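You operate a simulated robot arm through the tools that you are given. There is no shell and no other tool.

Carry out the task below with a simulated robot arm. There is one attempt and no reset: what you move stays moved.

JOB
Put things in order on the long counter top. At the end: the pink night lamp stands where the grey spare holder stood; the grey spare holder from the long counter top stands where the grey adaptor stood; the grey adaptor stands where the red lantern stood; the yellow night lamp stands where the pink night lamp stood; the red lantern stands on top of the black fan base; whatever was shut is shut again. Leave all else as you found it, and nothing knocked over.
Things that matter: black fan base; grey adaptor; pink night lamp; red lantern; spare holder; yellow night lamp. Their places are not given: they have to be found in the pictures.

The check looks at the end state, three seconds after you hand in, the way a careful person would. Anything else that was tipped, shoved, dropped, spilled or broken makes it a failure.

ROBOT AND FRAMES
A 6-joint arm with a two-finger gripper, fixed in place. Base frame: the origin is at the foot of the arm, x ahead of it, y to its left, z up; the work surface is at about z = 0.3. Units: cm, rad, N and s.
With the tool pointing down near the work surface it reaches from about 18 to 48 cm from the base axis. Its first joint turns from -1.152 to 1.152 rad. Payload 1.76 kg.
Tool frame: the origin (TCP) lies between the finger pads and is the grasp point; the fingertips stand 2.9 cm ahead of it; z points along the fingers, y is the line along which they close. The gripper opens to 8.2 cm; its body begins 5.8 cm behind the TCP.
Orientation is that of the tool frame in the base frame, as [roll, pitch, yaw] about the fixed x, y, z axes, in that order (R = Rz(yaw) Ry(pitch) Rx(roll)). With the fingers straight down and closing along the base's y, the tool's x points along the base's -x, its y along +y and its z along -z.

CONTROLS
- The arm moves only by the tool servo_tool. Its argument "series" is a list of rows, each an object (a shift or turn left out is 0, a gripper value left out holds the last) with "rotation": the turn, a rotation vector about the base's x, y, z in degrees, a list of three; "travel": the shift along the base's x, y, z in cm, a list of three; "grip": the opening, from 0 (shut) to 1 (fully open). In form: [{"rotation": [ax, ay, az], "travel": [tx, ty, tz], "grip": grip}, ...]. A call has 1 to 20 rows; each row shifts and turns the commanded pose from where the row before left it. A row lasts 0.2 s, in which the tool goes at most 5 cm and 0.15 rad; a call with a longer step from one row to the next is refused whole, and so is a gripper value outside its range. Where a pose cannot be reached the arm comes as near as it can. A force on the tool above 40 N (or 10 N above the force at the start of the call, whichever is more), or a blocked arm, ends the call early, and 0.2 s more pass. The fingers move at their own pace (about 20.35 cm/s each) and stop on an object; they squeeze with about 34 N. The grip force told is the motor's: it shows also when the fingers shut on nothing. Time passes only in rows, and 0.2 s behind the last, so rows that do not move let the fingers close. The reply holds the time, the measured pose of the TCP, the force on the tool along the base axes, the opening and the grip force, in the units named above and with some noise, with the torque about the TCP (base axes, N m) and any sound that the robot's microphone picked up.
- Cameras (640 x 400 px; columns grow to the right, rows downward): "scene" is fixed at [6.07, 35.17, 40.49]; the picture's right is [-0.63, -0.78, 0.00], its down [-0.58, 0.47, -0.67] and it looks along [0.52, -0.42, -0.74] (base axes); focal length 214 px, centre (320, 200). "wrist" rides on the gripper at [7.9, 0.4, -8.9] in the tool frame; the picture's right is [-0.05, 1.00, 0.00], its down [-0.71, -0.04, -0.71] and it looks along [-0.71, -0.04, 0.71] (tool axes); focal length 256 px, centre (320, 200).
- snapshot(camera): a new picture of that camera. It takes no simulated time.
- locate(camera, pixels): for up to 12 pixels [column, row] of the newest picture of that camera ("zoom" is the newest enlarged one), the place [x, y, z] in the base frame of the surface seen there, good to about 0.3 cm. It takes no simulated time.
- close_up(camera, box): a new picture of the part [left, top, right, bottom] of that camera's present view, enlarged. It takes no simulated time.
- sign_off(): hands the job in; it is judged then, once.

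Unless the task says otherwise, let go and move clear before handing in.

The tools are called after ">>>" as name(argument=value, ...) on one line, values as JSON. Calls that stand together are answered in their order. servo_tool: Moves the arm, as the interface text tells. Its arguments: {"type":"object","properties":{"series":{"type":"array","items":{"type":"object","properties":{"rotation":{"type":"array","items":{"type":"number"}},"travel":{"type":"array","items":{"type":"number"}},"grip":{"type":"number"}}}}},"required":["series"]} The other tools are called the same way: snapshot (camera) takes a picture; locate (camera, pixels) gives the place of the surface under pixels of a picture; close_up (camera, box) takes an enlarged picture of a part of a camera's view; sign_off () hands the job in.

At the start:

```text
time: 0.0
tcp_pos: [28.9, -7.05, 28.75]
tool_rot: [-3.141, 0.0, -3.141]
contact_force: [-0.1, 0.4, 0.3]
torque: [0.02, -0.01, 0.02]
grip_width: 8.22
grip_force: 0.1
```

scene: 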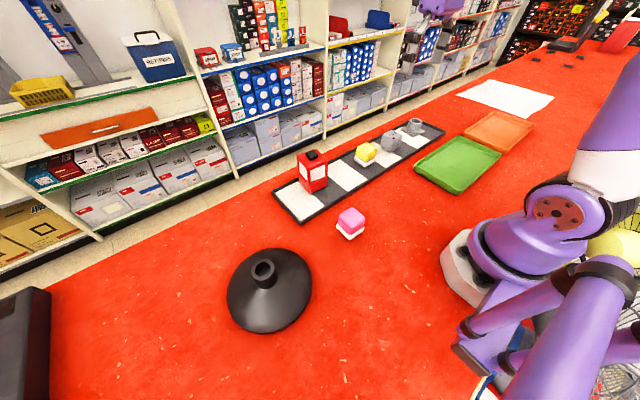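
wrist: 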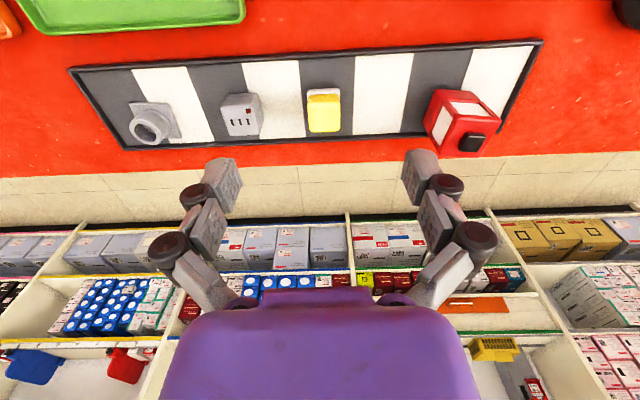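

The pictures show a striped tray with the red lantern (scene ~312,170), yellow lamp (365,154), grey adaptor (391,140) and grey holder (414,127), plus the pink lamp (350,222) and black fan base (268,285). I'll take enlarged views to find them precisely.

>>> close_up(camera="scene", box=[260, 90, 460, 250])

>>> close_up(camera="wrist", box=[60, 30, 560, 180])

>>> snapshot(camera="scene")

>>> snapshot(camera="wrist")

```text
2.50 times, centred on (360, 170) of scene
```

zoom: 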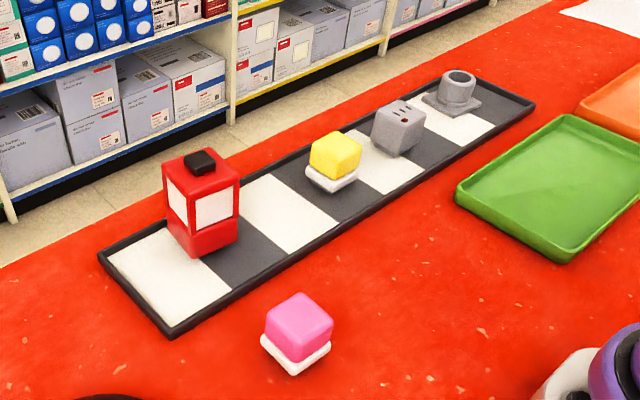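

```text
1.28 times, centred on (310, 105) of wrist
```

zoom: 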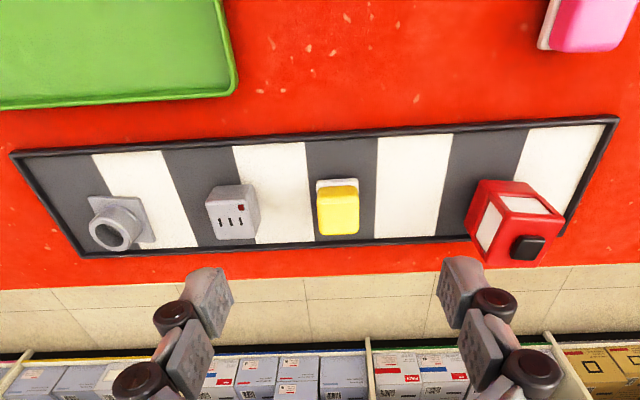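

```text
taken
```

scene: 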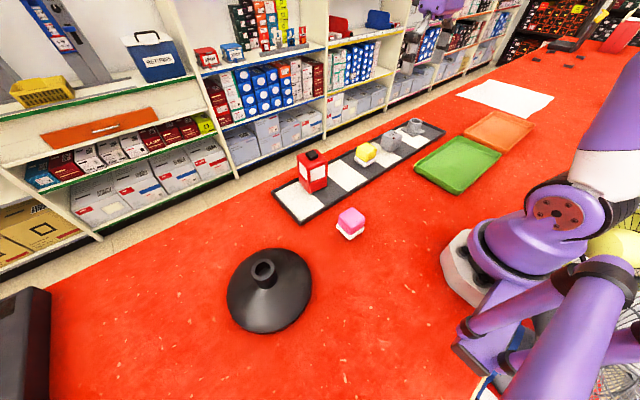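

```text
taken
```

wrist: 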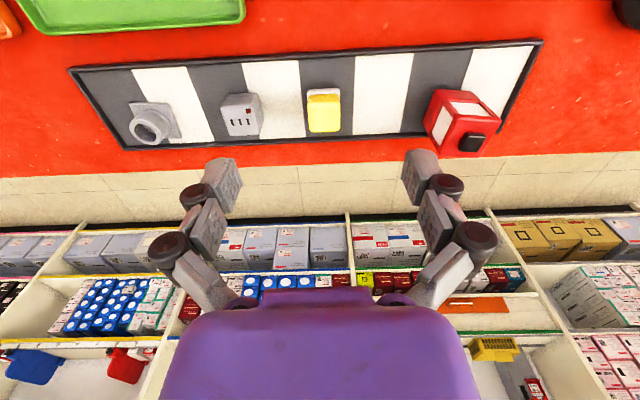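

The strip holds four objects, and the pink lamp and fan base stand off it. Next I'll measure points on each object in the newest zoom (wrist) and in the scene picture.

>>> locate(camera="zoom", pixels=[[115, 205], [147, 240], [90, 200], [140, 198], [225, 200], [258, 190], [338, 182], [338, 210], [525, 248], [515, 200], [600, 20], [490, 230]])

>>> locate(camera="scene", pixels=[[312, 154], [312, 172], [365, 150], [366, 160], [391, 136], [415, 122], [350, 215], [350, 234], [263, 268], [268, 300], [230, 290], [308, 280]])

```text
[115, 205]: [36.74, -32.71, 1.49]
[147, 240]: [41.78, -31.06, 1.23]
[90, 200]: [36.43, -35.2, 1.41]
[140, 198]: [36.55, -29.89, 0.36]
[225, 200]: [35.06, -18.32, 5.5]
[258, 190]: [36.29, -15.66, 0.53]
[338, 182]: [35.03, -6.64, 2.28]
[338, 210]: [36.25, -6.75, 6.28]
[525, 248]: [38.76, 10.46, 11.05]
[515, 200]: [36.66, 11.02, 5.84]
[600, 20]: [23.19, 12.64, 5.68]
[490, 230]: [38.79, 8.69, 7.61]
```

```text
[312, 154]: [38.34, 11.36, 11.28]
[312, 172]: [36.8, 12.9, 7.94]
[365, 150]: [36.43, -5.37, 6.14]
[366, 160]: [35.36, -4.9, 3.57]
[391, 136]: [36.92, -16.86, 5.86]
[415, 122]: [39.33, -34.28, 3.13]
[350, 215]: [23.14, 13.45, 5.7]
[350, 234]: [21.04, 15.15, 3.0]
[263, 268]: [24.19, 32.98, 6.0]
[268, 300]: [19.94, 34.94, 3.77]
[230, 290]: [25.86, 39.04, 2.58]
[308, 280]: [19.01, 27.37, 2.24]
```

Rough places are in; the holder may be near 51 cm from the base axis, so I need finer measurements. I'll enlarge the holder and adaptor in the scene view.

>>> close_up(camera="scene", box=[370, 105, 450, 155])

```text
8.00 times, centred on (410, 130) of scene
```

zoom: 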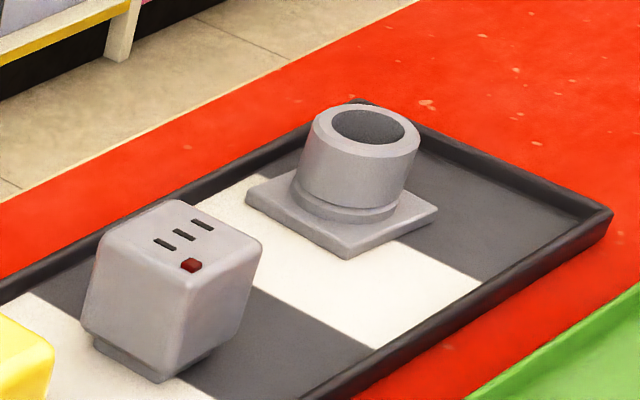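

>>> locate(camera="zoom", pixels=[[250, 197], [346, 255], [435, 210], [345, 248], [320, 128], [416, 140], [365, 108], [365, 155], [608, 212], [372, 355], [360, 102], [300, 215]])

>>> locate(camera="zoom", pixels=[[105, 235], [185, 282], [255, 242], [178, 203], [190, 265], [178, 237], [95, 345], [160, 380], [84, 325], [160, 370], [240, 320], [420, 185]])

```text
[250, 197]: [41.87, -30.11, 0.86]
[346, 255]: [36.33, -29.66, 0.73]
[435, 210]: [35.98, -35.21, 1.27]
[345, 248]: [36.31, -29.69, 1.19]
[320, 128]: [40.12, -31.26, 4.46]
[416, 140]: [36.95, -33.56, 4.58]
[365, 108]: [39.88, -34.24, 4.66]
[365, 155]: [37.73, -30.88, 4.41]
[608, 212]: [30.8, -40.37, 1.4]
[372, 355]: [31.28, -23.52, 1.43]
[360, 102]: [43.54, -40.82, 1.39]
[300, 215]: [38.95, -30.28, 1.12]
```

```text
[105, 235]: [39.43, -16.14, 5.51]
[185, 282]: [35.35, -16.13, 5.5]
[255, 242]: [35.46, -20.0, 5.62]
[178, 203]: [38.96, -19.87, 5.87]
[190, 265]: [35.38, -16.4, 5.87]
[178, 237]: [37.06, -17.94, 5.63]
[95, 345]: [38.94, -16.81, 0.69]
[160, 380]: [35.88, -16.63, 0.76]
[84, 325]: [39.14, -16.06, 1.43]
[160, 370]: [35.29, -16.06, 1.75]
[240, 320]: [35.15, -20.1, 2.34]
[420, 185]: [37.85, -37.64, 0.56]
```

The holder plate spans x 36.2–41.8, y −35.2…−29.7 (centre ≈ 39.0,−32.5), and the adaptor is centred ≈ (37.25,−18.05). Next, the yellow lamp and red lantern.

>>> close_up(camera="scene", box=[290, 137, 386, 197])

```text
6.67 times, centred on (338, 167) of scene
```

zoom: 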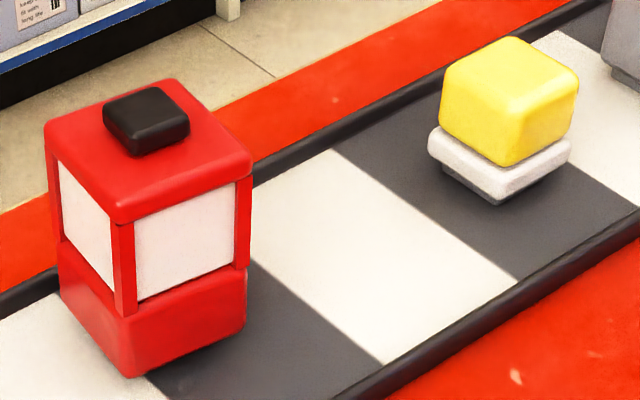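

>>> locate(camera="zoom", pixels=[[52, 130], [120, 212], [245, 162], [145, 85], [145, 115], [130, 370], [244, 325], [62, 290], [130, 325], [85, 215], [180, 245], [125, 255]])

>>> locate(camera="zoom", pixels=[[450, 72], [515, 105], [572, 82], [510, 42], [510, 75], [432, 147], [490, 185], [566, 150], [495, 200], [445, 170], [510, 155], [380, 360]])

```text
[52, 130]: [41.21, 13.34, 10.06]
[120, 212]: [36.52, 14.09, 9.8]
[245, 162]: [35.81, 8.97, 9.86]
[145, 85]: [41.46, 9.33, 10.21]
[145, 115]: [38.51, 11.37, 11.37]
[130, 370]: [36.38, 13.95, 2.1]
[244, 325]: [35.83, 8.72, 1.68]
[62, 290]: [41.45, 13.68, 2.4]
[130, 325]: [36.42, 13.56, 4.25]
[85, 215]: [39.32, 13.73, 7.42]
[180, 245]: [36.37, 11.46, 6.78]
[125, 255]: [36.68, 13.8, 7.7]
```

```text
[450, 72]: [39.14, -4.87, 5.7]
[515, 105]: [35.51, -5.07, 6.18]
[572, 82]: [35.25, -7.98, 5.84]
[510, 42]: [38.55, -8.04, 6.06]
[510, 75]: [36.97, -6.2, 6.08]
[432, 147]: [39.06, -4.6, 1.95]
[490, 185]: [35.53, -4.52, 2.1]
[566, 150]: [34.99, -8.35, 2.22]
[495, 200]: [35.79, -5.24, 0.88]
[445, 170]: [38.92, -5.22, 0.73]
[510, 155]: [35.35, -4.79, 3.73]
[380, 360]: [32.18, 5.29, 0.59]
```

The lantern is centred ≈ (38.6,11.3) with a slight yaw of about −5°, and the yellow lamp ≈ (37.0,−6.45). Next, the pink lamp and the fan base.

>>> close_up(camera="scene", box=[210, 200, 370, 340])

>>> close_up(camera="scene", box=[318, 195, 382, 245])

```text
2.86 times, centred on (290, 270) of scene
```

zoom: 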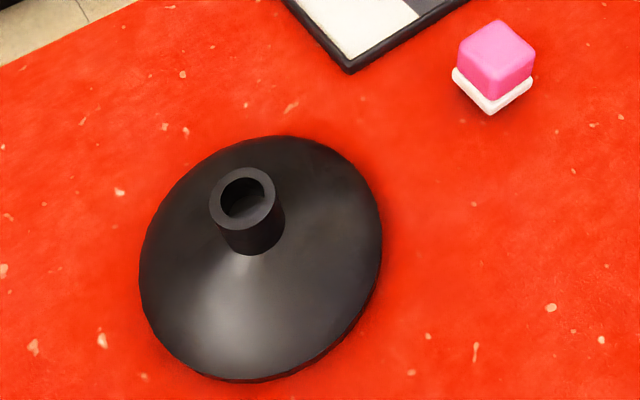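

```text
8.00 times, centred on (350, 220) of scene
```

zoom: 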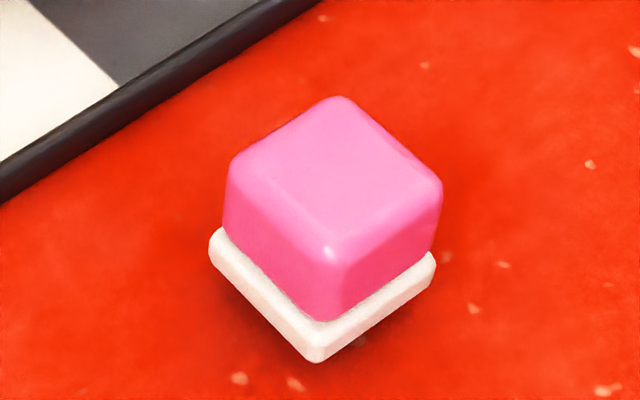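

>>> locate(camera="zoom", pixels=[[235, 165], [330, 250], [435, 190], [342, 102], [338, 175], [214, 238], [318, 350], [430, 265], [325, 310], [345, 362], [428, 290], [300, 352]])

>>> close_up(camera="scene", box=[220, 240, 316, 340])

```text
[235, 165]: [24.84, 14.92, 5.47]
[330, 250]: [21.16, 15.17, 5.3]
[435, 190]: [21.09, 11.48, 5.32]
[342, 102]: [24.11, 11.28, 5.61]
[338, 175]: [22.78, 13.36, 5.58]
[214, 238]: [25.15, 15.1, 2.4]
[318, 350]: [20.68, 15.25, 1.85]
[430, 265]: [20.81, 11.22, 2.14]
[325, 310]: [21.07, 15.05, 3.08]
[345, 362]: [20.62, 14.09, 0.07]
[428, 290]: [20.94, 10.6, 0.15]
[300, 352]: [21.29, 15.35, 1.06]
```

```text
4.00 times, centred on (268, 290) of scene
```

zoom: 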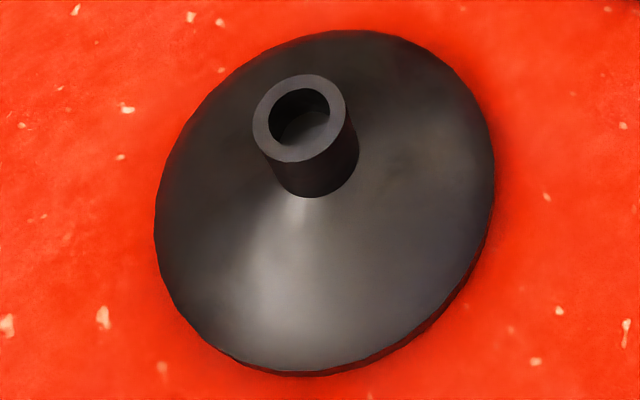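

>>> locate(camera="zoom", pixels=[[262, 135], [300, 80], [340, 105], [305, 155], [300, 130], [320, 195], [160, 260], [360, 35], [490, 160], [300, 368], [250, 240], [400, 150]])

```text
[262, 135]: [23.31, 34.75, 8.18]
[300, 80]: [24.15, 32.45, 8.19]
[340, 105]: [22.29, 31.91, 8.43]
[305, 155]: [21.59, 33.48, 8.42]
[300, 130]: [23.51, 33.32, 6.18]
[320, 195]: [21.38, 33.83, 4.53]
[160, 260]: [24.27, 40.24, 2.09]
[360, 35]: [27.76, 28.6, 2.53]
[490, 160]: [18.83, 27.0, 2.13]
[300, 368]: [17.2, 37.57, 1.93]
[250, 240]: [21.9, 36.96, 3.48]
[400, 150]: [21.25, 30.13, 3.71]
```

The fan-base stem's top ring is at z≈8.3 centred ≈ (22.85,33.15), and the pink lamp is centred ≈ (22.9,13.2). I'll start with the lantern, moving the wrist camera to a better view of it first.

>>> servo_tool(series=[{"travel": [0, 3.66, -2], "grip": 1}, {"travel": [0, 3.66, -2]}, {"travel": [0, 3.66, -2]}, {"travel": [0, 3.66, -2]}, {"travel": [0, 3.66, -2]}])

>>> snapshot(camera="wrist")

```text
time: 1.2
tcp_pos: [28.84, 11.35, 18.77]
tool_rot: [3.141, 0.001, 3.14]
contact_force: [-0.1, -0.5, 0.5]
torque: [-0.01, 0.02, -0.01]
grip_width: 8.19
grip_force: 0.1
```

```text
taken
```

wrist: 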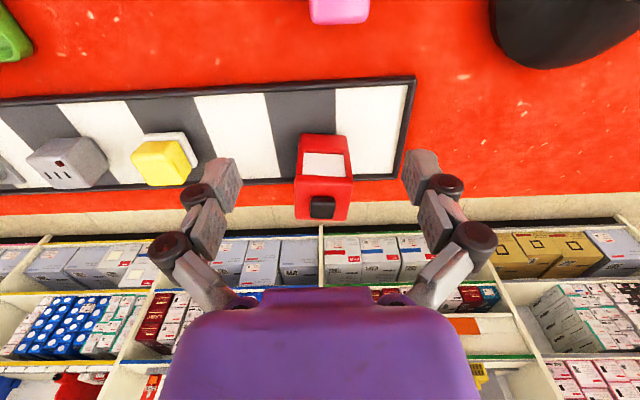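

>>> close_up(camera="wrist", box=[256, 120, 384, 230])

```text
3.64 times, centred on (320, 175) of wrist
```

zoom: 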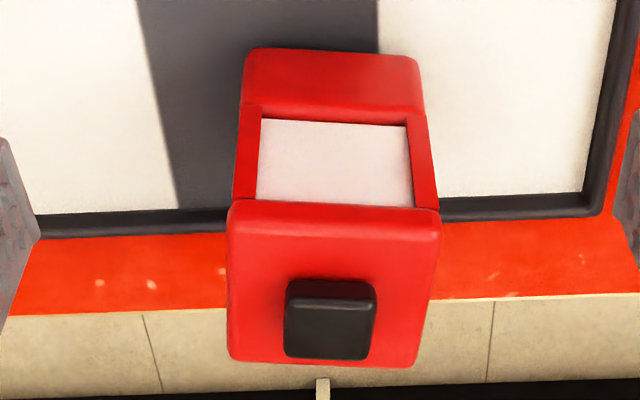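

The lantern's top edges are clear in the zoom (corners near 235,210; 437,220; 412,360). I'll measure them for yaw and centre.

>>> locate(camera="zoom", pixels=[[238, 216], [430, 225], [235, 350], [410, 357], [330, 332], [335, 300], [335, 165], [252, 62], [412, 68], [248, 105], [424, 112], [335, 90]])

```text
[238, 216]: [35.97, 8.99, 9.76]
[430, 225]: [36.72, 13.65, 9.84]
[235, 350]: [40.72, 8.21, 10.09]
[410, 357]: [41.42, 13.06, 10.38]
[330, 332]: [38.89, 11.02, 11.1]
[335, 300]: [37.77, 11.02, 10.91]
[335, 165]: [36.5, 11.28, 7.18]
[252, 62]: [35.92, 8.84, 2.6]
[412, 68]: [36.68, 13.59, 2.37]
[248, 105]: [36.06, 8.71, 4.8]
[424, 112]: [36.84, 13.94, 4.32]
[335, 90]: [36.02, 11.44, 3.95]
```

The lantern is centred ≈ (38.7,11.1), yawed about −8°. I'll turn the tool −8°, move above it, then descend with the fingers open.

>>> servo_tool(series=[{"travel": [3.3, -0.1, 0], "rotation": [0, 0, -4]}, {"travel": [3.3, -0.1, 0], "rotation": [0, 0, -4]}, {"travel": [3.24, -0.05, 0]}, {"travel": [0, 0, -3]}, {"travel": [0, 0, -1]}, {}])

>>> snapshot(camera="wrist")

>>> snapshot(camera="scene")

```text
time: 2.6
tcp_pos: [38.82, 11.01, 14.72]
tool_rot: [-3.141, -0.001, 3.002]
contact_force: [0.2, -0.2, 0.0]
torque: [-0.02, 0.0, 0.03]
grip_width: 8.19
grip_force: 0.1
```

```text
taken
```

wrist: 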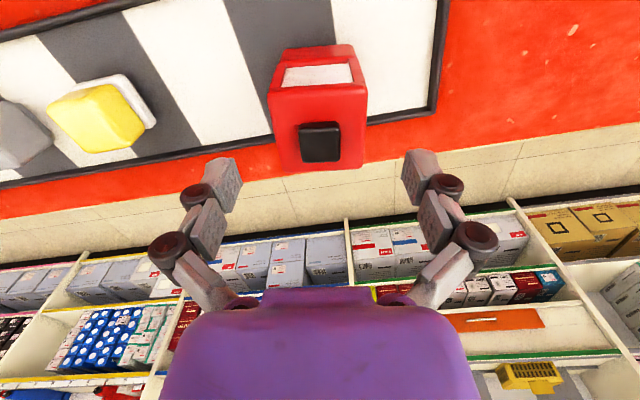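

```text
taken
```

scene: 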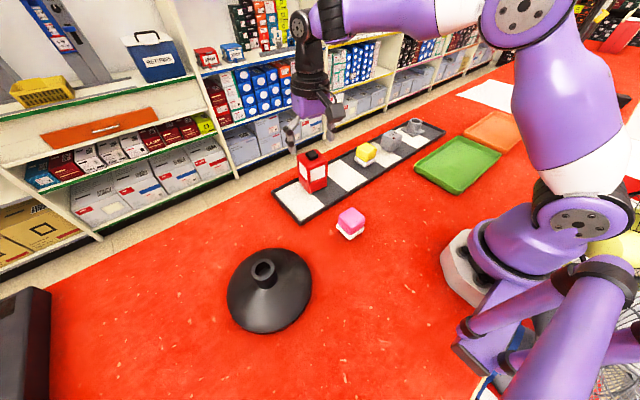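

The lantern (wrist ~320,110) now appears square to the fingers and centred between them. I'll descend 8 cm and then close.

>>> servo_tool(series=[{"travel": [-0.1, 0.05, -2]}, {"travel": [0, 0, -2]}, {"travel": [0, 0, -2]}, {"travel": [0, 0, -2]}, {}])

>>> snapshot(camera="wrist")

```text
time: 3.8
tcp_pos: [38.48, 11.1, 6.78]
tool_rot: [3.141, -0.001, 3.002]
contact_force: [0.5, -0.2, 0.3]
torque: [-0.02, 0.01, 0.02]
grip_width: 8.19
grip_force: 0.0
```

```text
taken
```

wrist: 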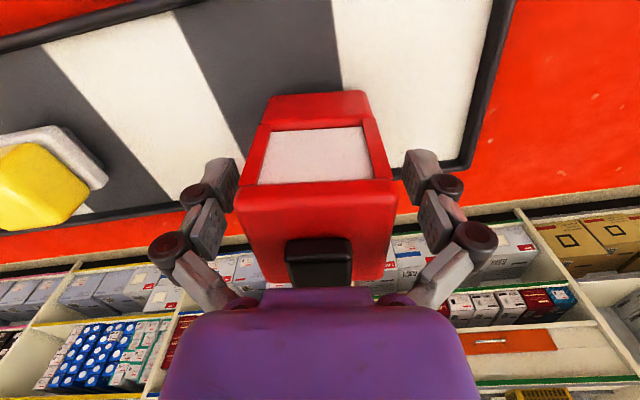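

No contact, and the lantern sits between the open fingers (wrist 240–395 columns). I'll close the gripper.

>>> servo_tool(series=[{"grip": 0}, {}, {}])

>>> snapshot(camera="wrist")

```text
time: 4.2
tcp_pos: [38.64, 11.11, 7.42]
tool_rot: [3.14, 0.007, 3.001]
contact_force: [-3.0, -1.3, 10.1]
torque: [-0.25, 0.31, 0.01]
grip_width: 5.4
grip_force: 34.2
stopped in row 1: the force on the tool passed its limit at 51 N (the readings are from after the stop); the commanded pose is now the measured one
```

```text
taken
```

wrist: 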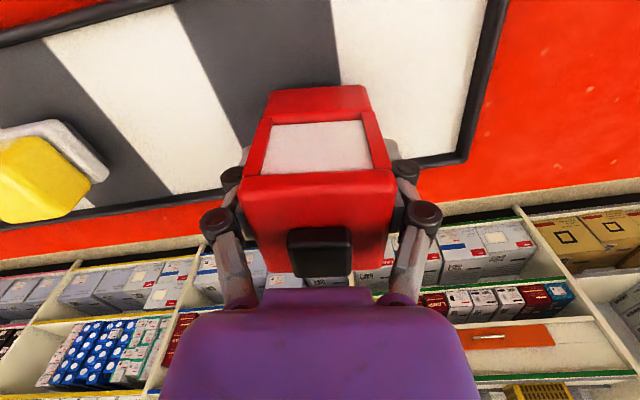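

The grip reached 5.4 cm with 34 N but a force spike ended the call; the lantern looks unmoved and upright. I'll hold still a moment and read the force again.

>>> servo_tool(series=[{}, {}])

>>> close_up(camera="scene", box=[260, 80, 380, 220])

```text
time: 4.8
tcp_pos: [38.58, 11.07, 7.28]
tool_rot: [3.138, 0.007, 3.001]
contact_force: [-5.5, -3.9, 18.8]
torque: [-0.41, 0.55, -0.03]
grip_width: 5.38
grip_force: 34.1
```

```text
2.86 times, centred on (320, 150) of scene
```

zoom: 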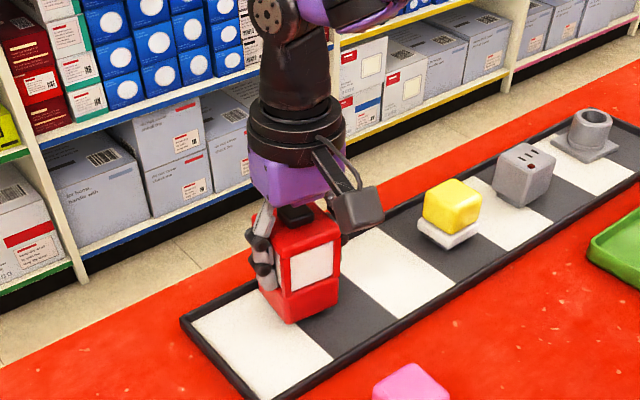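

A downward push of about 19 N remains on the lantern (fingers arc forward while closing). I'll raise slowly to relieve it and then lift.

>>> servo_tool(series=[{"travel": [0, 0, 0.3]}, {"travel": [0, 0, 0.3]}, {"travel": [0, 0, 0.3]}, {}])

>>> snapshot(camera="wrist")

```text
time: 5.8
tcp_pos: [38.66, 11.12, 8.09]
tool_rot: [3.14, 0.007, 3.0]
contact_force: [-0.4, 0.3, -4.2]
torque: [0.02, 0.02, 0.03]
grip_width: 5.37
grip_force: 34.0
```

```text
taken
```

wrist: 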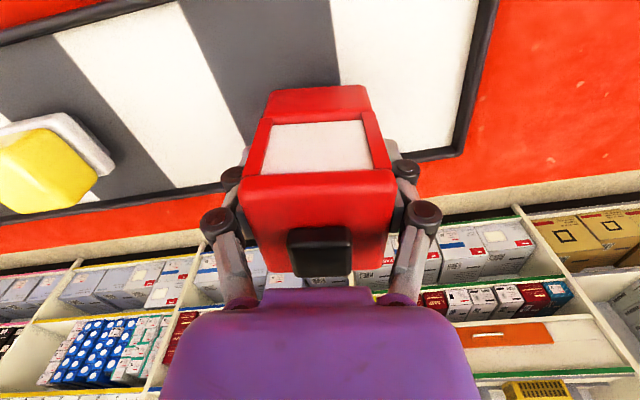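

The force is now −4.2 N, the lantern's weight, so it's lifting. I'll raise it well clear and check how it hangs.

>>> servo_tool(series=[{"travel": [0, 0, 1.5]}, {"travel": [0, 0, 2.5]}, {"travel": [0, 0, 3]}, {"travel": [0, 0, 3]}, {}])

>>> close_up(camera="scene", box=[240, 40, 400, 200])

>>> snapshot(camera="wrist")

```text
time: 7.0
tcp_pos: [38.46, 11.01, 18.11]
tool_rot: [3.14, 0.007, 3.001]
contact_force: [-0.6, -0.1, -3.9]
torque: [0.02, 0.03, -0.02]
grip_width: 5.38
grip_force: 33.8
```

```text
2.50 times, centred on (320, 120) of scene
```

zoom: 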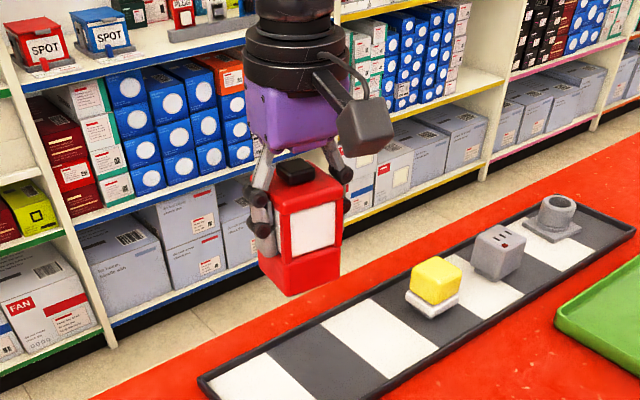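

```text
taken
```

wrist: 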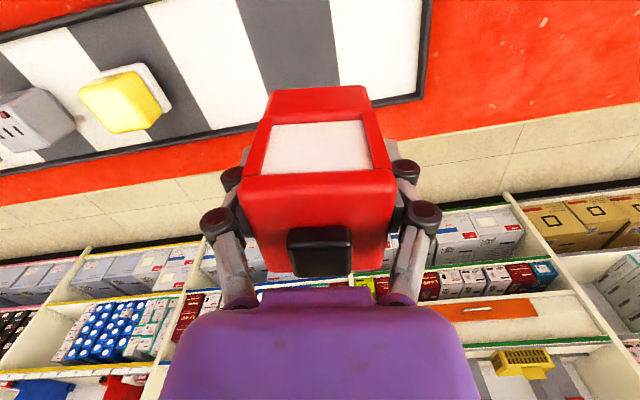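

The lantern hangs upright. I'll measure its bottom corner and knob (zoom 287,292; 293,172) to learn the offset from the TCP.

>>> locate(camera="zoom", pixels=[[287, 293], [287, 290], [338, 272], [262, 258], [293, 172], [280, 208], [340, 190]])

>>> locate(camera="wrist", pixels=[[243, 180], [393, 177], [270, 93], [368, 90], [320, 235], [320, 185], [320, 150], [320, 95]])

```text
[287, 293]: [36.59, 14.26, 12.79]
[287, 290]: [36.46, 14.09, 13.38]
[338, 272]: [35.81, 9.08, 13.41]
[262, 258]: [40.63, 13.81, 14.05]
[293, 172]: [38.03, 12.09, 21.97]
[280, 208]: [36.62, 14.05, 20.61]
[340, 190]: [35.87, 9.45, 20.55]
```

```text
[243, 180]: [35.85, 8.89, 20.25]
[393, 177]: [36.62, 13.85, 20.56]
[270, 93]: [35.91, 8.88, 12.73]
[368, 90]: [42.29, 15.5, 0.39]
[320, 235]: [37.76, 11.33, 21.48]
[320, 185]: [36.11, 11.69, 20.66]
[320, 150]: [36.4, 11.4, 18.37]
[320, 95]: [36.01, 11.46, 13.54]
```

The lantern's visible lower edge was at z≈1.9 on the tray, so it may have a recessed foot. I'll take a tighter look at its underside edge.

>>> close_up(camera="scene", box=[290, 90, 390, 170])

```text
5.00 times, centred on (340, 130) of scene
```

zoom: 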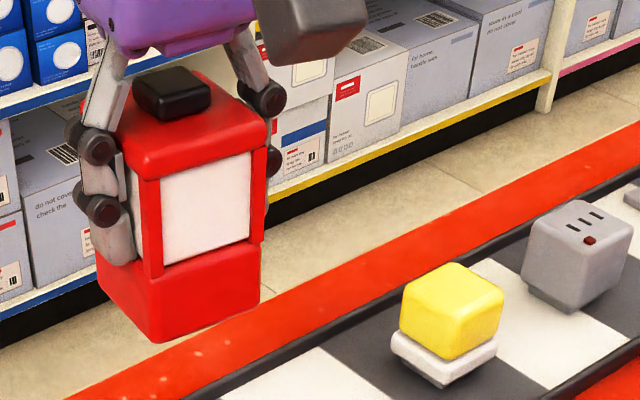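

The underside isn't visible, so I'll rely on accurate centring and a gentle contact-sensed lowering. I'll refine the stem ring's centre with a tight view.

>>> close_up(camera="scene", box=[274, 250, 314, 300])

>>> close_up(camera="scene", box=[244, 250, 292, 290])

```text
8.00 times, centred on (294, 275) of scene
```

zoom: 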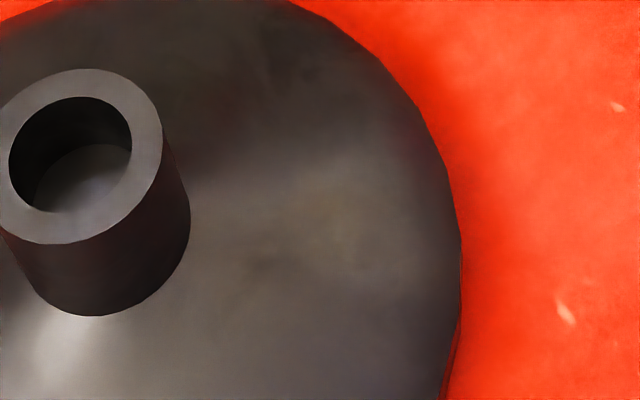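

```text
10.00 times, centred on (268, 270) of scene
```

zoom: 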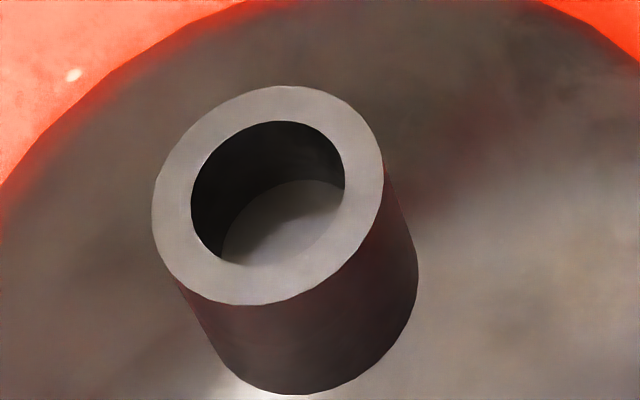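

>>> locate(camera="zoom", pixels=[[160, 205], [370, 170], [290, 95], [250, 292], [185, 140], [345, 245], [350, 115], [190, 265]])

```text
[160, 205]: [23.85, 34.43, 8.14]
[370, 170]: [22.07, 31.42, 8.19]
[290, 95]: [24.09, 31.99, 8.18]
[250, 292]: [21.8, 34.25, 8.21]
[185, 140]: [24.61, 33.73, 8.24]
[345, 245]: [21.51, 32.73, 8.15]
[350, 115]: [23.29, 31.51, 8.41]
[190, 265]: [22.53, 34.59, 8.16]
```

The ring centre averages (22.97,33.08) at z 8.2 with outer radius ≈1.75. I'll carry the lantern over at a safe height.

>>> servo_tool(series=[{"travel": [-0.98, 1.37, 0.5]}, {"travel": [-1.96, 2.75, 0.5]}, {"travel": [-1.96, 2.75, 0.5]}, {"travel": [-1.96, 2.75, 0.5]}, {"travel": [-1.96, 2.75, 0]}, {"travel": [-1.96, 2.75, 0]}, {"travel": [-1.96, 2.75, 0]}, {"travel": [-1.96, 2.75, 0]}, {"travel": [-0.98, 1.37, 0]}, {}, {}])

>>> snapshot(camera="scene")

>>> snapshot(camera="wrist")

```text
time: 9.4
tcp_pos: [22.79, 33.34, 20.14]
tool_rot: [3.139, 0.007, 3.002]
contact_force: [-0.4, -0.2, -4.8]
torque: [0.01, 0.02, -0.01]
grip_width: 5.36
grip_force: 34.4
```

```text
taken
```

scene: 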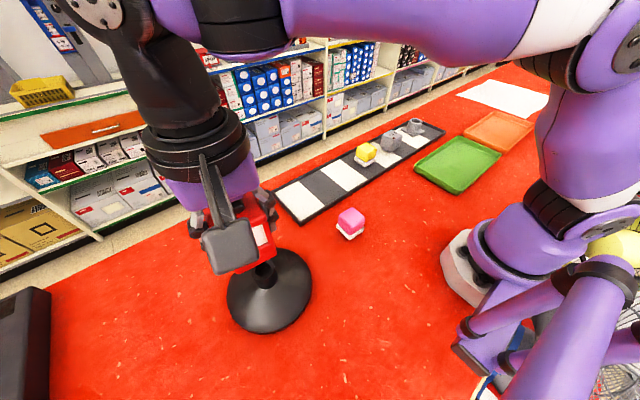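

```text
taken
```

wrist: 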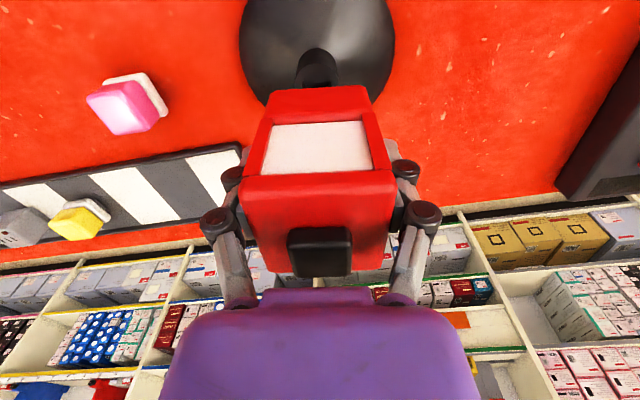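

The lantern now hangs over the stem (wrist 318,70). I'll check the lantern's lid corners here to confirm its centre before lowering.

>>> locate(camera="wrist", pixels=[[245, 183], [391, 180], [318, 183], [318, 60], [270, 97], [366, 94], [318, 97], [318, 215]])

>>> locate(camera="scene", pixels=[[263, 235], [245, 272], [273, 212]])

```text
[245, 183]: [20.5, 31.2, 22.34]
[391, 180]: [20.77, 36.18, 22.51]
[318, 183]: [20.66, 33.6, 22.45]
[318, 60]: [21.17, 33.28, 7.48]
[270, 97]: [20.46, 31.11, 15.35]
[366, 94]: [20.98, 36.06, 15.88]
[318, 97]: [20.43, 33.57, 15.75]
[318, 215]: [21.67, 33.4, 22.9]
```

```text
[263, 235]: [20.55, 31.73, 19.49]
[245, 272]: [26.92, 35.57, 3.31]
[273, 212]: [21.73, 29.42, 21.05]
```

The lantern's centre reads ≈ (23.1,33.3) against the stem at (22.97,33.1), so I'll nudge (−0.1,−0.15) and lower to just above expected contact at TCP z≈15.

>>> servo_tool(series=[{"travel": [-0.1, -0.15, -1]}, {"travel": [0, 0, -1.2]}, {"travel": [0, 0, -1.2]}, {"travel": [0, 0, -0.8]}, {}, {}])

>>> snapshot(camera="wrist")

>>> close_up(camera="scene", box=[190, 170, 320, 340])

```text
time: 10.8
tcp_pos: [22.78, 33.1, 15.84]
tool_rot: [3.139, 0.007, 2.999]
contact_force: [-0.2, -0.6, -4.3]
torque: [0.03, 0.01, 0.04]
grip_width: 5.4
grip_force: 33.7
```

```text
taken
```

wrist: 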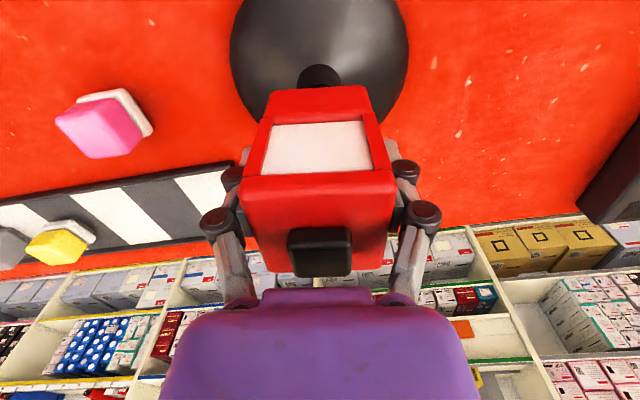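

```text
2.35 times, centred on (255, 255) of scene
```

zoom: 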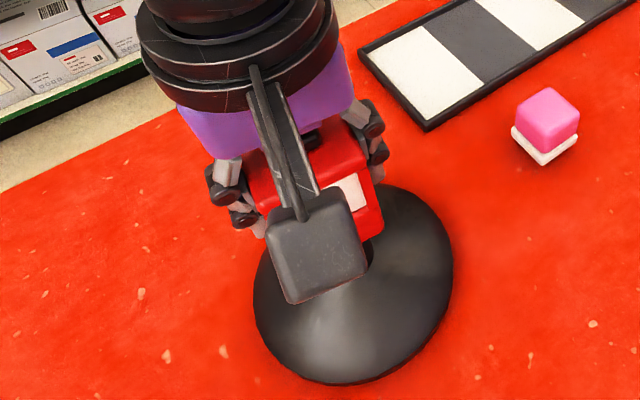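

Still free (−4.3 N) with the stem centred under the lantern (wrist 318,73). I'll lower in small steps and watch for the weight to come off.

>>> servo_tool(series=[{"travel": [0, 0, -0.2]}, {"travel": [0, 0, -0.2]}, {"travel": [0, 0, -0.2]}, {}])

```text
time: 11.8
tcp_pos: [22.93, 32.89, 15.35]
tool_rot: [3.141, 0.006, 2.999]
contact_force: [-0.3, 0.0, -4.1]
torque: [0.04, 0.04, -0.04]
grip_width: 5.36
grip_force: 34.0
```

>>> servo_tool(series=[{"travel": [0, 0, -0.15]}, {"travel": [0, 0, -0.15]}, {}])

```text
time: 12.6
tcp_pos: [22.89, 32.98, 14.99]
tool_rot: [3.141, 0.007, 3.002]
contact_force: [0.1, -0.2, -4.7]
torque: [0.0, -0.01, -0.01]
grip_width: 5.37
grip_force: 33.5
```

The lantern is still hanging free (−4.7 N) at TCP z≈15.0. I'll continue lowering in small steps.

>>> servo_tool(series=[{"travel": [0, 0, -0.15]}, {"travel": [0, 0, -0.1]}, {}])

```text
time: 13.4
tcp_pos: [22.88, 32.9, 15.02]
tool_rot: [3.137, 0.008, 3.001]
contact_force: [-6.5, -10.0, 38.9]
torque: [-0.8, 0.38, -0.03]
grip_width: 5.39
grip_force: 34.1
```

Contact made at TCP z≈15.0 with the load centred within a few mm. I'll ease up to remove the excess push before opening.

>>> servo_tool(series=[{"travel": [0, 0, 0.12]}, {"travel": [0, 0, 0.06]}, {}])

```text
time: 14.2
tcp_pos: [22.8, 33.1, 14.91]
tool_rot: [3.14, 0.006, 3.002]
contact_force: [-11.0, -1.5, 32.3]
torque: [-0.2, 0.67, 0.01]
grip_width: 5.4
grip_force: 33.8
```

The push is still 32 N, so I'll ease up a little more.

>>> servo_tool(series=[{"travel": [0, 0, 0.1]}, {}])

```text
time: 14.8
tcp_pos: [22.99, 33.03, 15.02]
tool_rot: [3.139, 0.007, 3.001]
contact_force: [-1.2, 3.9, 7.5]
torque: [0.22, -0.03, 0.02]
grip_width: 5.38
grip_force: 33.6
```

Down to 7.5 N. I'll ease another 0.04 cm and open the fingers gradually.

>>> servo_tool(series=[{"travel": [0, 0, 0.04]}, {"grip": 0.69}, {"grip": 0.75}, {"grip": 0.85}, {"grip": 1.0}, {}])

>>> snapshot(camera="wrist")

>>> close_up(camera="scene", box=[190, 170, 320, 340])

```text
time: 16.2
tcp_pos: [22.81, 33.04, 15.09]
tool_rot: [3.141, 0.007, 3.001]
contact_force: [0.8, -0.6, -0.1]
torque: [0.02, 0.01, -0.02]
grip_width: 8.21
grip_force: 0.1
```

```text
taken
```

wrist: 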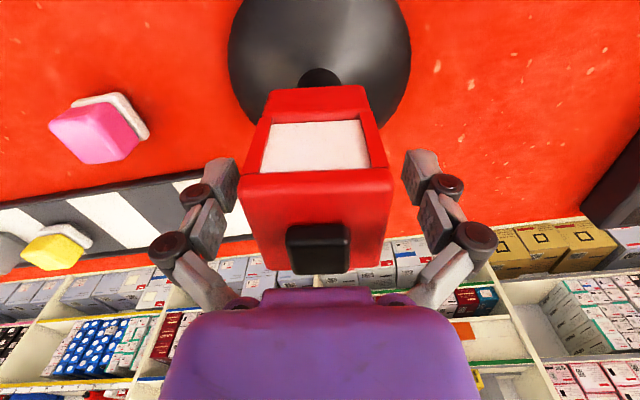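

```text
2.35 times, centred on (255, 255) of scene
```

zoom: 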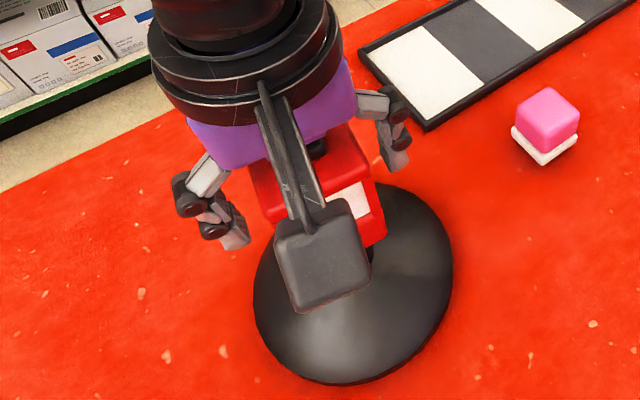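

The lantern stands on the stem, upright, and the fingers are clear on both sides. I'll raise straight up slowly.

>>> servo_tool(series=[{"travel": [0, 0, 1]}, {"travel": [0, 0, 2]}, {"travel": [0, 0, 3]}, {"travel": [0, 0, 3]}, {"travel": [0, 0, 3]}, {}])

>>> snapshot(camera="wrist")

>>> snapshot(camera="scene")

```text
time: 17.6
tcp_pos: [22.95, 32.74, 27.02]
tool_rot: [3.14, 0.008, 3.002]
contact_force: [-0.1, -0.1, -0.5]
torque: [-0.03, 0.0, 0.02]
grip_width: 8.2
grip_force: 0.1
```

```text
taken
```

wrist: 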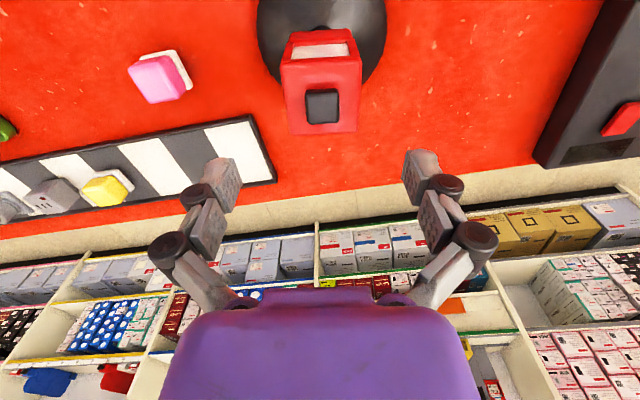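

```text
taken
```

scene: 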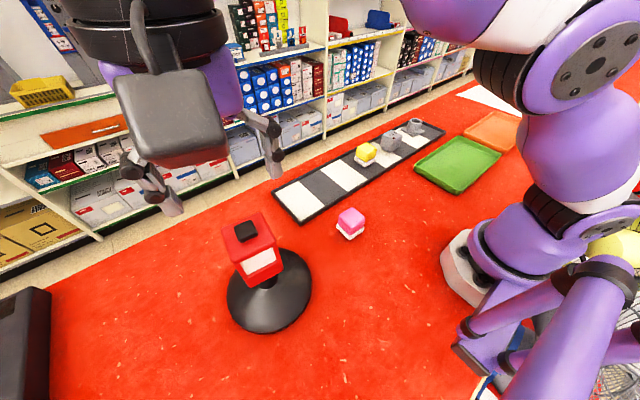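

The lantern stands squarely on the fan base (scene 252,240). Next I'll move high over to look at the grey adaptor.

>>> servo_tool(series=[{"travel": [0.3, -2.0, 0]}, {"travel": [0.35, -4.2, 0], "rotation": [0, 0, 4]}, {"travel": [0.35, -4.2, 0], "rotation": [0, 0, 4]}, {"travel": [0.35, -4.2, 0]}, {"travel": [0.35, -4.2, 0]}, {"travel": [0.35, -4.2, 0]}, {"travel": [0.35, -4.2, 0]}, {"travel": [0.35, -4.2, 0]}, {"travel": [0.35, -4.2, 0]}, {"travel": [0.35, -4.2, -2]}, {"travel": [0.35, -4.2, -2]}, {"travel": [0.35, -4.2, -2]}, {"travel": [0.35, -2.8, -2.5]}, {"travel": [0, 0, -2.5]}, {}])

>>> snapshot(camera="wrist")

```text
time: 20.8
tcp_pos: [27.19, -18.1, 16.04]
tool_rot: [3.139, 0.008, 3.142]
contact_force: [0.1, -0.3, -0.8]
torque: [0.02, -0.01, 0.0]
grip_width: 8.19
grip_force: 0.0
```

```text
taken
```

wrist: 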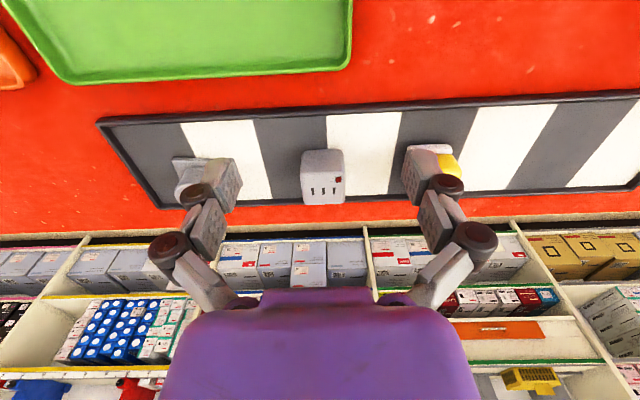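

>>> close_up(camera="wrist", box=[272, 130, 372, 215])

```text
4.71 times, centred on (322, 172) of wrist
```

zoom: 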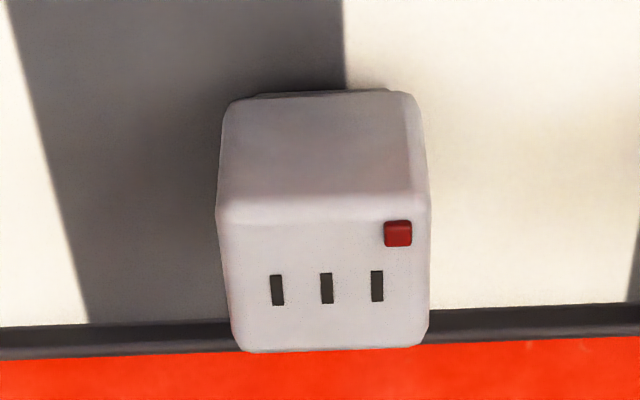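

>>> locate(camera="zoom", pixels=[[225, 215], [425, 210], [240, 340], [420, 335], [325, 290], [235, 105], [412, 100], [325, 150], [325, 215], [400, 20], [255, 93], [390, 90]])

```text
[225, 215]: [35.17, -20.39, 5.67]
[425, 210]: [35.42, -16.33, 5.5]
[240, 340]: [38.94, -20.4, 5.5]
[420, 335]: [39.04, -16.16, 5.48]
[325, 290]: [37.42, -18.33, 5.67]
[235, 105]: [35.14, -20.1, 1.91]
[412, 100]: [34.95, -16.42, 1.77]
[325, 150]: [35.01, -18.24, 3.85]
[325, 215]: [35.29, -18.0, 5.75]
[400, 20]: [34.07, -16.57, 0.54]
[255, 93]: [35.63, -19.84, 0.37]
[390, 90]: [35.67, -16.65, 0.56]
```

The adaptor is centred ≈ (37.2,−18.15), nearly square to the axes, with its top at 5.6. I'll move above it with the fingers pre-shaped to about 5.8 cm.

>>> servo_tool(series=[{"travel": [2.5, 0, 0], "grip": 0.71}, {"travel": [3.5, -0.05, 0], "rotation": [0, 0, -0.8]}, {"travel": [3.0, 0, -1]}, {"travel": [1.0, 0, -3]}, {"travel": [0, 0, -1]}, {}])

>>> snapshot(camera="wrist")

```text
time: 22.2
tcp_pos: [37.15, -18.02, 11.05]
tool_rot: [3.141, 0.007, 3.127]
contact_force: [-0.5, 0.3, -0.3]
torque: [0.03, -0.04, -0.01]
grip_width: 5.83
grip_force: 0.1
```

```text
taken
```

wrist: 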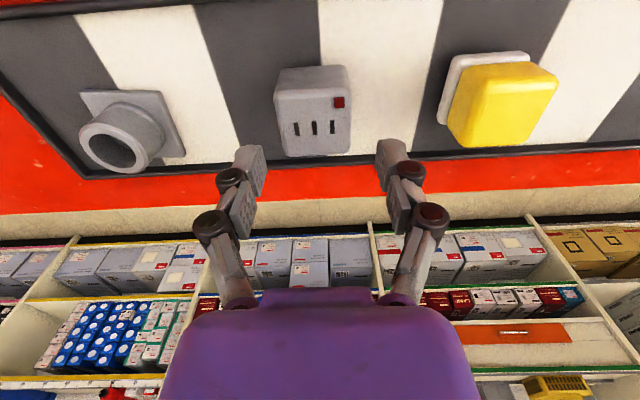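

I want to check lateral alignment: the adaptor's top spans about columns 275–351 versus the fingers' midpoint near 321.

>>> locate(camera="wrist", pixels=[[277, 98], [349, 93], [286, 150], [348, 148], [314, 128], [314, 80], [278, 80], [345, 74]])

```text
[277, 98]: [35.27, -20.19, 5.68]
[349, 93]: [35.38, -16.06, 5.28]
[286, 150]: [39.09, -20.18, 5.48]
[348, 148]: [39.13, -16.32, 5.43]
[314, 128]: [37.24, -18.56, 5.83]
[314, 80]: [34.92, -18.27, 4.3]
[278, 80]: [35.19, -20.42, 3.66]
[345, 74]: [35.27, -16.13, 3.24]
```

The adaptor's sides are at y≈−20.25 and −16.2 (centre −18.2), well within the fingers. I'll shift −0.15 and descend to z≈4.8.

>>> servo_tool(series=[{"travel": [0, -0.15, -2]}, {"travel": [0, 0, -2]}, {"travel": [0, 0, -1.5]}, {"travel": [0, 0, -0.7]}, {}])

>>> snapshot(camera="wrist")

```text
time: 23.4
tcp_pos: [37.35, -18.02, 4.82]
tool_rot: [3.139, 0.005, 3.125]
contact_force: [0.2, 0.0, 0.5]
torque: [-0.01, 0.01, 0.01]
grip_width: 5.83
grip_force: 0.0
```

```text
taken
```

wrist: 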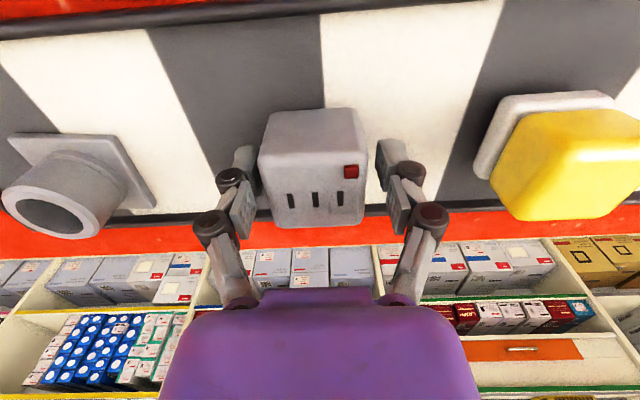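

Adaptor is between the fingers, about 0.2 cm off-centre. I'll shift −0.2 and close gradually.

>>> servo_tool(series=[{"travel": [0, -0.2, 0]}, {"grip": 0.6}, {"grip": 0.54}, {"grip": 0.5}, {"grip": 0.46}, {}])

```text
time: 24.8
tcp_pos: [37.38, -18.26, 4.91]
tool_rot: [3.141, 0.008, 3.126]
contact_force: [-0.7, -0.7, 6.0]
torque: [0.01, 0.08, 0.06]
grip_width: 4.52
grip_force: 34.0
```

Gripped at 4.5 cm with 34 N and only 6 N of push. I'll lift slowly, then check.

>>> servo_tool(series=[{"grip": 0}, {"travel": [0, 0, 0.3]}, {"travel": [0, 0, 0.5]}, {"travel": [0, 0, 1]}, {"travel": [0, 0, 2]}, {"travel": [0, 0, 3]}, {"travel": [0, 0, 1.5]}, {}])

>>> snapshot(camera="wrist")

>>> snapshot(camera="scene")

```text
time: 26.6
tcp_pos: [37.33, -18.42, 13.01]
tool_rot: [3.141, 0.006, 3.128]
contact_force: [-0.6, -0.3, -0.8]
torque: [-0.01, 0.02, 0.01]
grip_width: 4.51
grip_force: 33.6
```

```text
taken
```

wrist: 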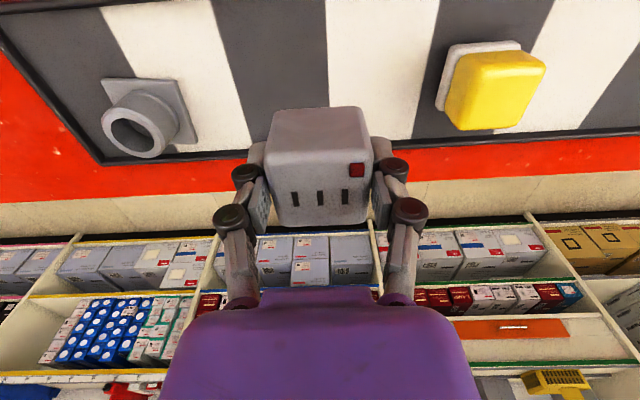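

```text
taken
```

scene: 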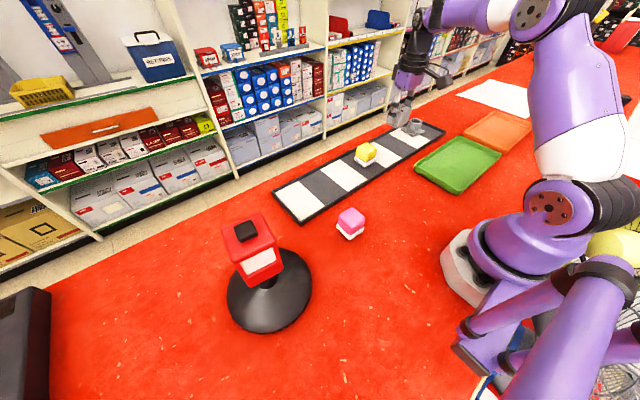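

The adaptor is held upright. I'll measure its top in the wrist view to learn its offset from the TCP.

>>> locate(camera="wrist", pixels=[[270, 165], [370, 162], [282, 220], [364, 218], [320, 195], [320, 130], [280, 118], [358, 116]])

```text
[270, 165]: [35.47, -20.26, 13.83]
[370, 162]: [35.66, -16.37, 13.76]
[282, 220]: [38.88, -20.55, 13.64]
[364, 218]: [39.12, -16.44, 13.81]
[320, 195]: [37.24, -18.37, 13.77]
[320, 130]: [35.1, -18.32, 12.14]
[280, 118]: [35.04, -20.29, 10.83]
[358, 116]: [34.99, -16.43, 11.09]
```

The adaptor's centre is within ~0.15 cm of the TCP, and it will touch down at TCP z≈4.85. I'll carry it above the yellow lamp to the lantern's old spot (38.7,11.1).

>>> servo_tool(series=[{"travel": [0.18, 2.1, 1]}, {"travel": [0.18, 4.2, 1]}, {"travel": [0.18, 4.2, 0]}, {"travel": [0.18, 4.2, 0]}, {"travel": [0.18, 4.2, 0]}, {"travel": [0.18, 4.2, 0]}, {"travel": [0.18, 4.2, 0]}, {"travel": [0.18, 2.23, 0]}, {}, {}])

>>> snapshot(camera="wrist")

```text
time: 28.8
tcp_pos: [38.98, 11.06, 14.96]
tool_rot: [3.14, 0.006, 3.126]
contact_force: [-0.2, 0.5, -0.7]
torque: [0.0, 0.0, -0.01]
grip_width: 4.52
grip_force: 33.8
```

```text
taken
```

wrist: 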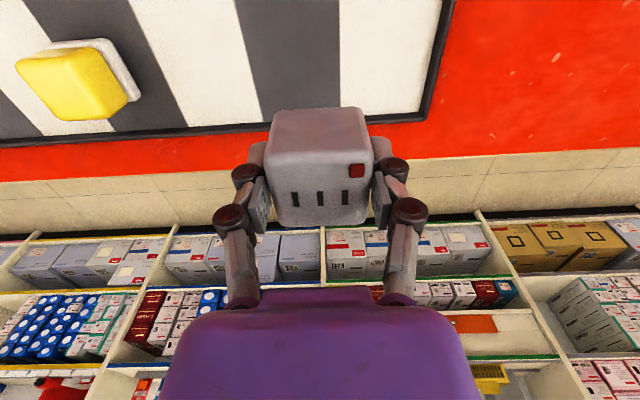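

Over the lantern's old spot, I'll lower to just above touchdown.

>>> servo_tool(series=[{"travel": [0, 0, -2]}, {"travel": [0, 0, -3]}, {"travel": [0, 0, -2.5]}, {"travel": [0, 0, -1.2]}, {"travel": [0, 0, -0.6]}, {"travel": [0, 0, -0.2]}, {}])

>>> close_up(camera="scene", box=[260, 100, 380, 220])

```text
time: 30.4
tcp_pos: [38.84, 11.16, 5.61]
tool_rot: [3.139, 0.007, 3.129]
contact_force: [0.5, -0.1, -0.2]
torque: [0.0, 0.0, -0.03]
grip_width: 4.52
grip_force: 34.3
```

```text
3.33 times, centred on (320, 160) of scene
```

zoom: 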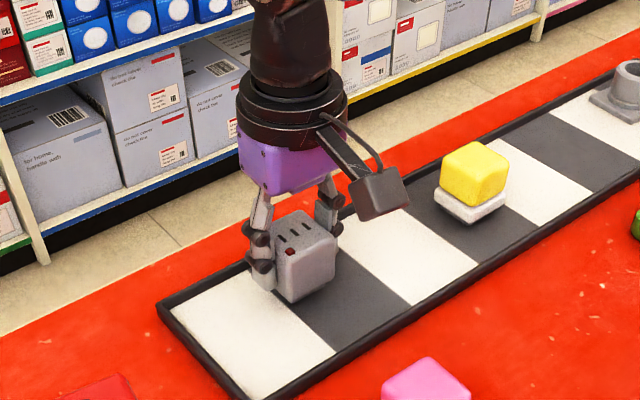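

The adaptor is just above the tray and still free. I'll lower in small steps toward contact.

>>> servo_tool(series=[{"travel": [0, 0, -0.2]}, {"travel": [0, 0, -0.2]}, {"travel": [0, 0, -0.1]}, {}])

```text
time: 31.4
tcp_pos: [38.91, 11.05, 5.13]
tool_rot: [3.14, 0.007, 3.125]
contact_force: [0.1, 0.2, -0.3]
torque: [-0.01, 0.01, 0.01]
grip_width: 4.52
grip_force: 34.0
```

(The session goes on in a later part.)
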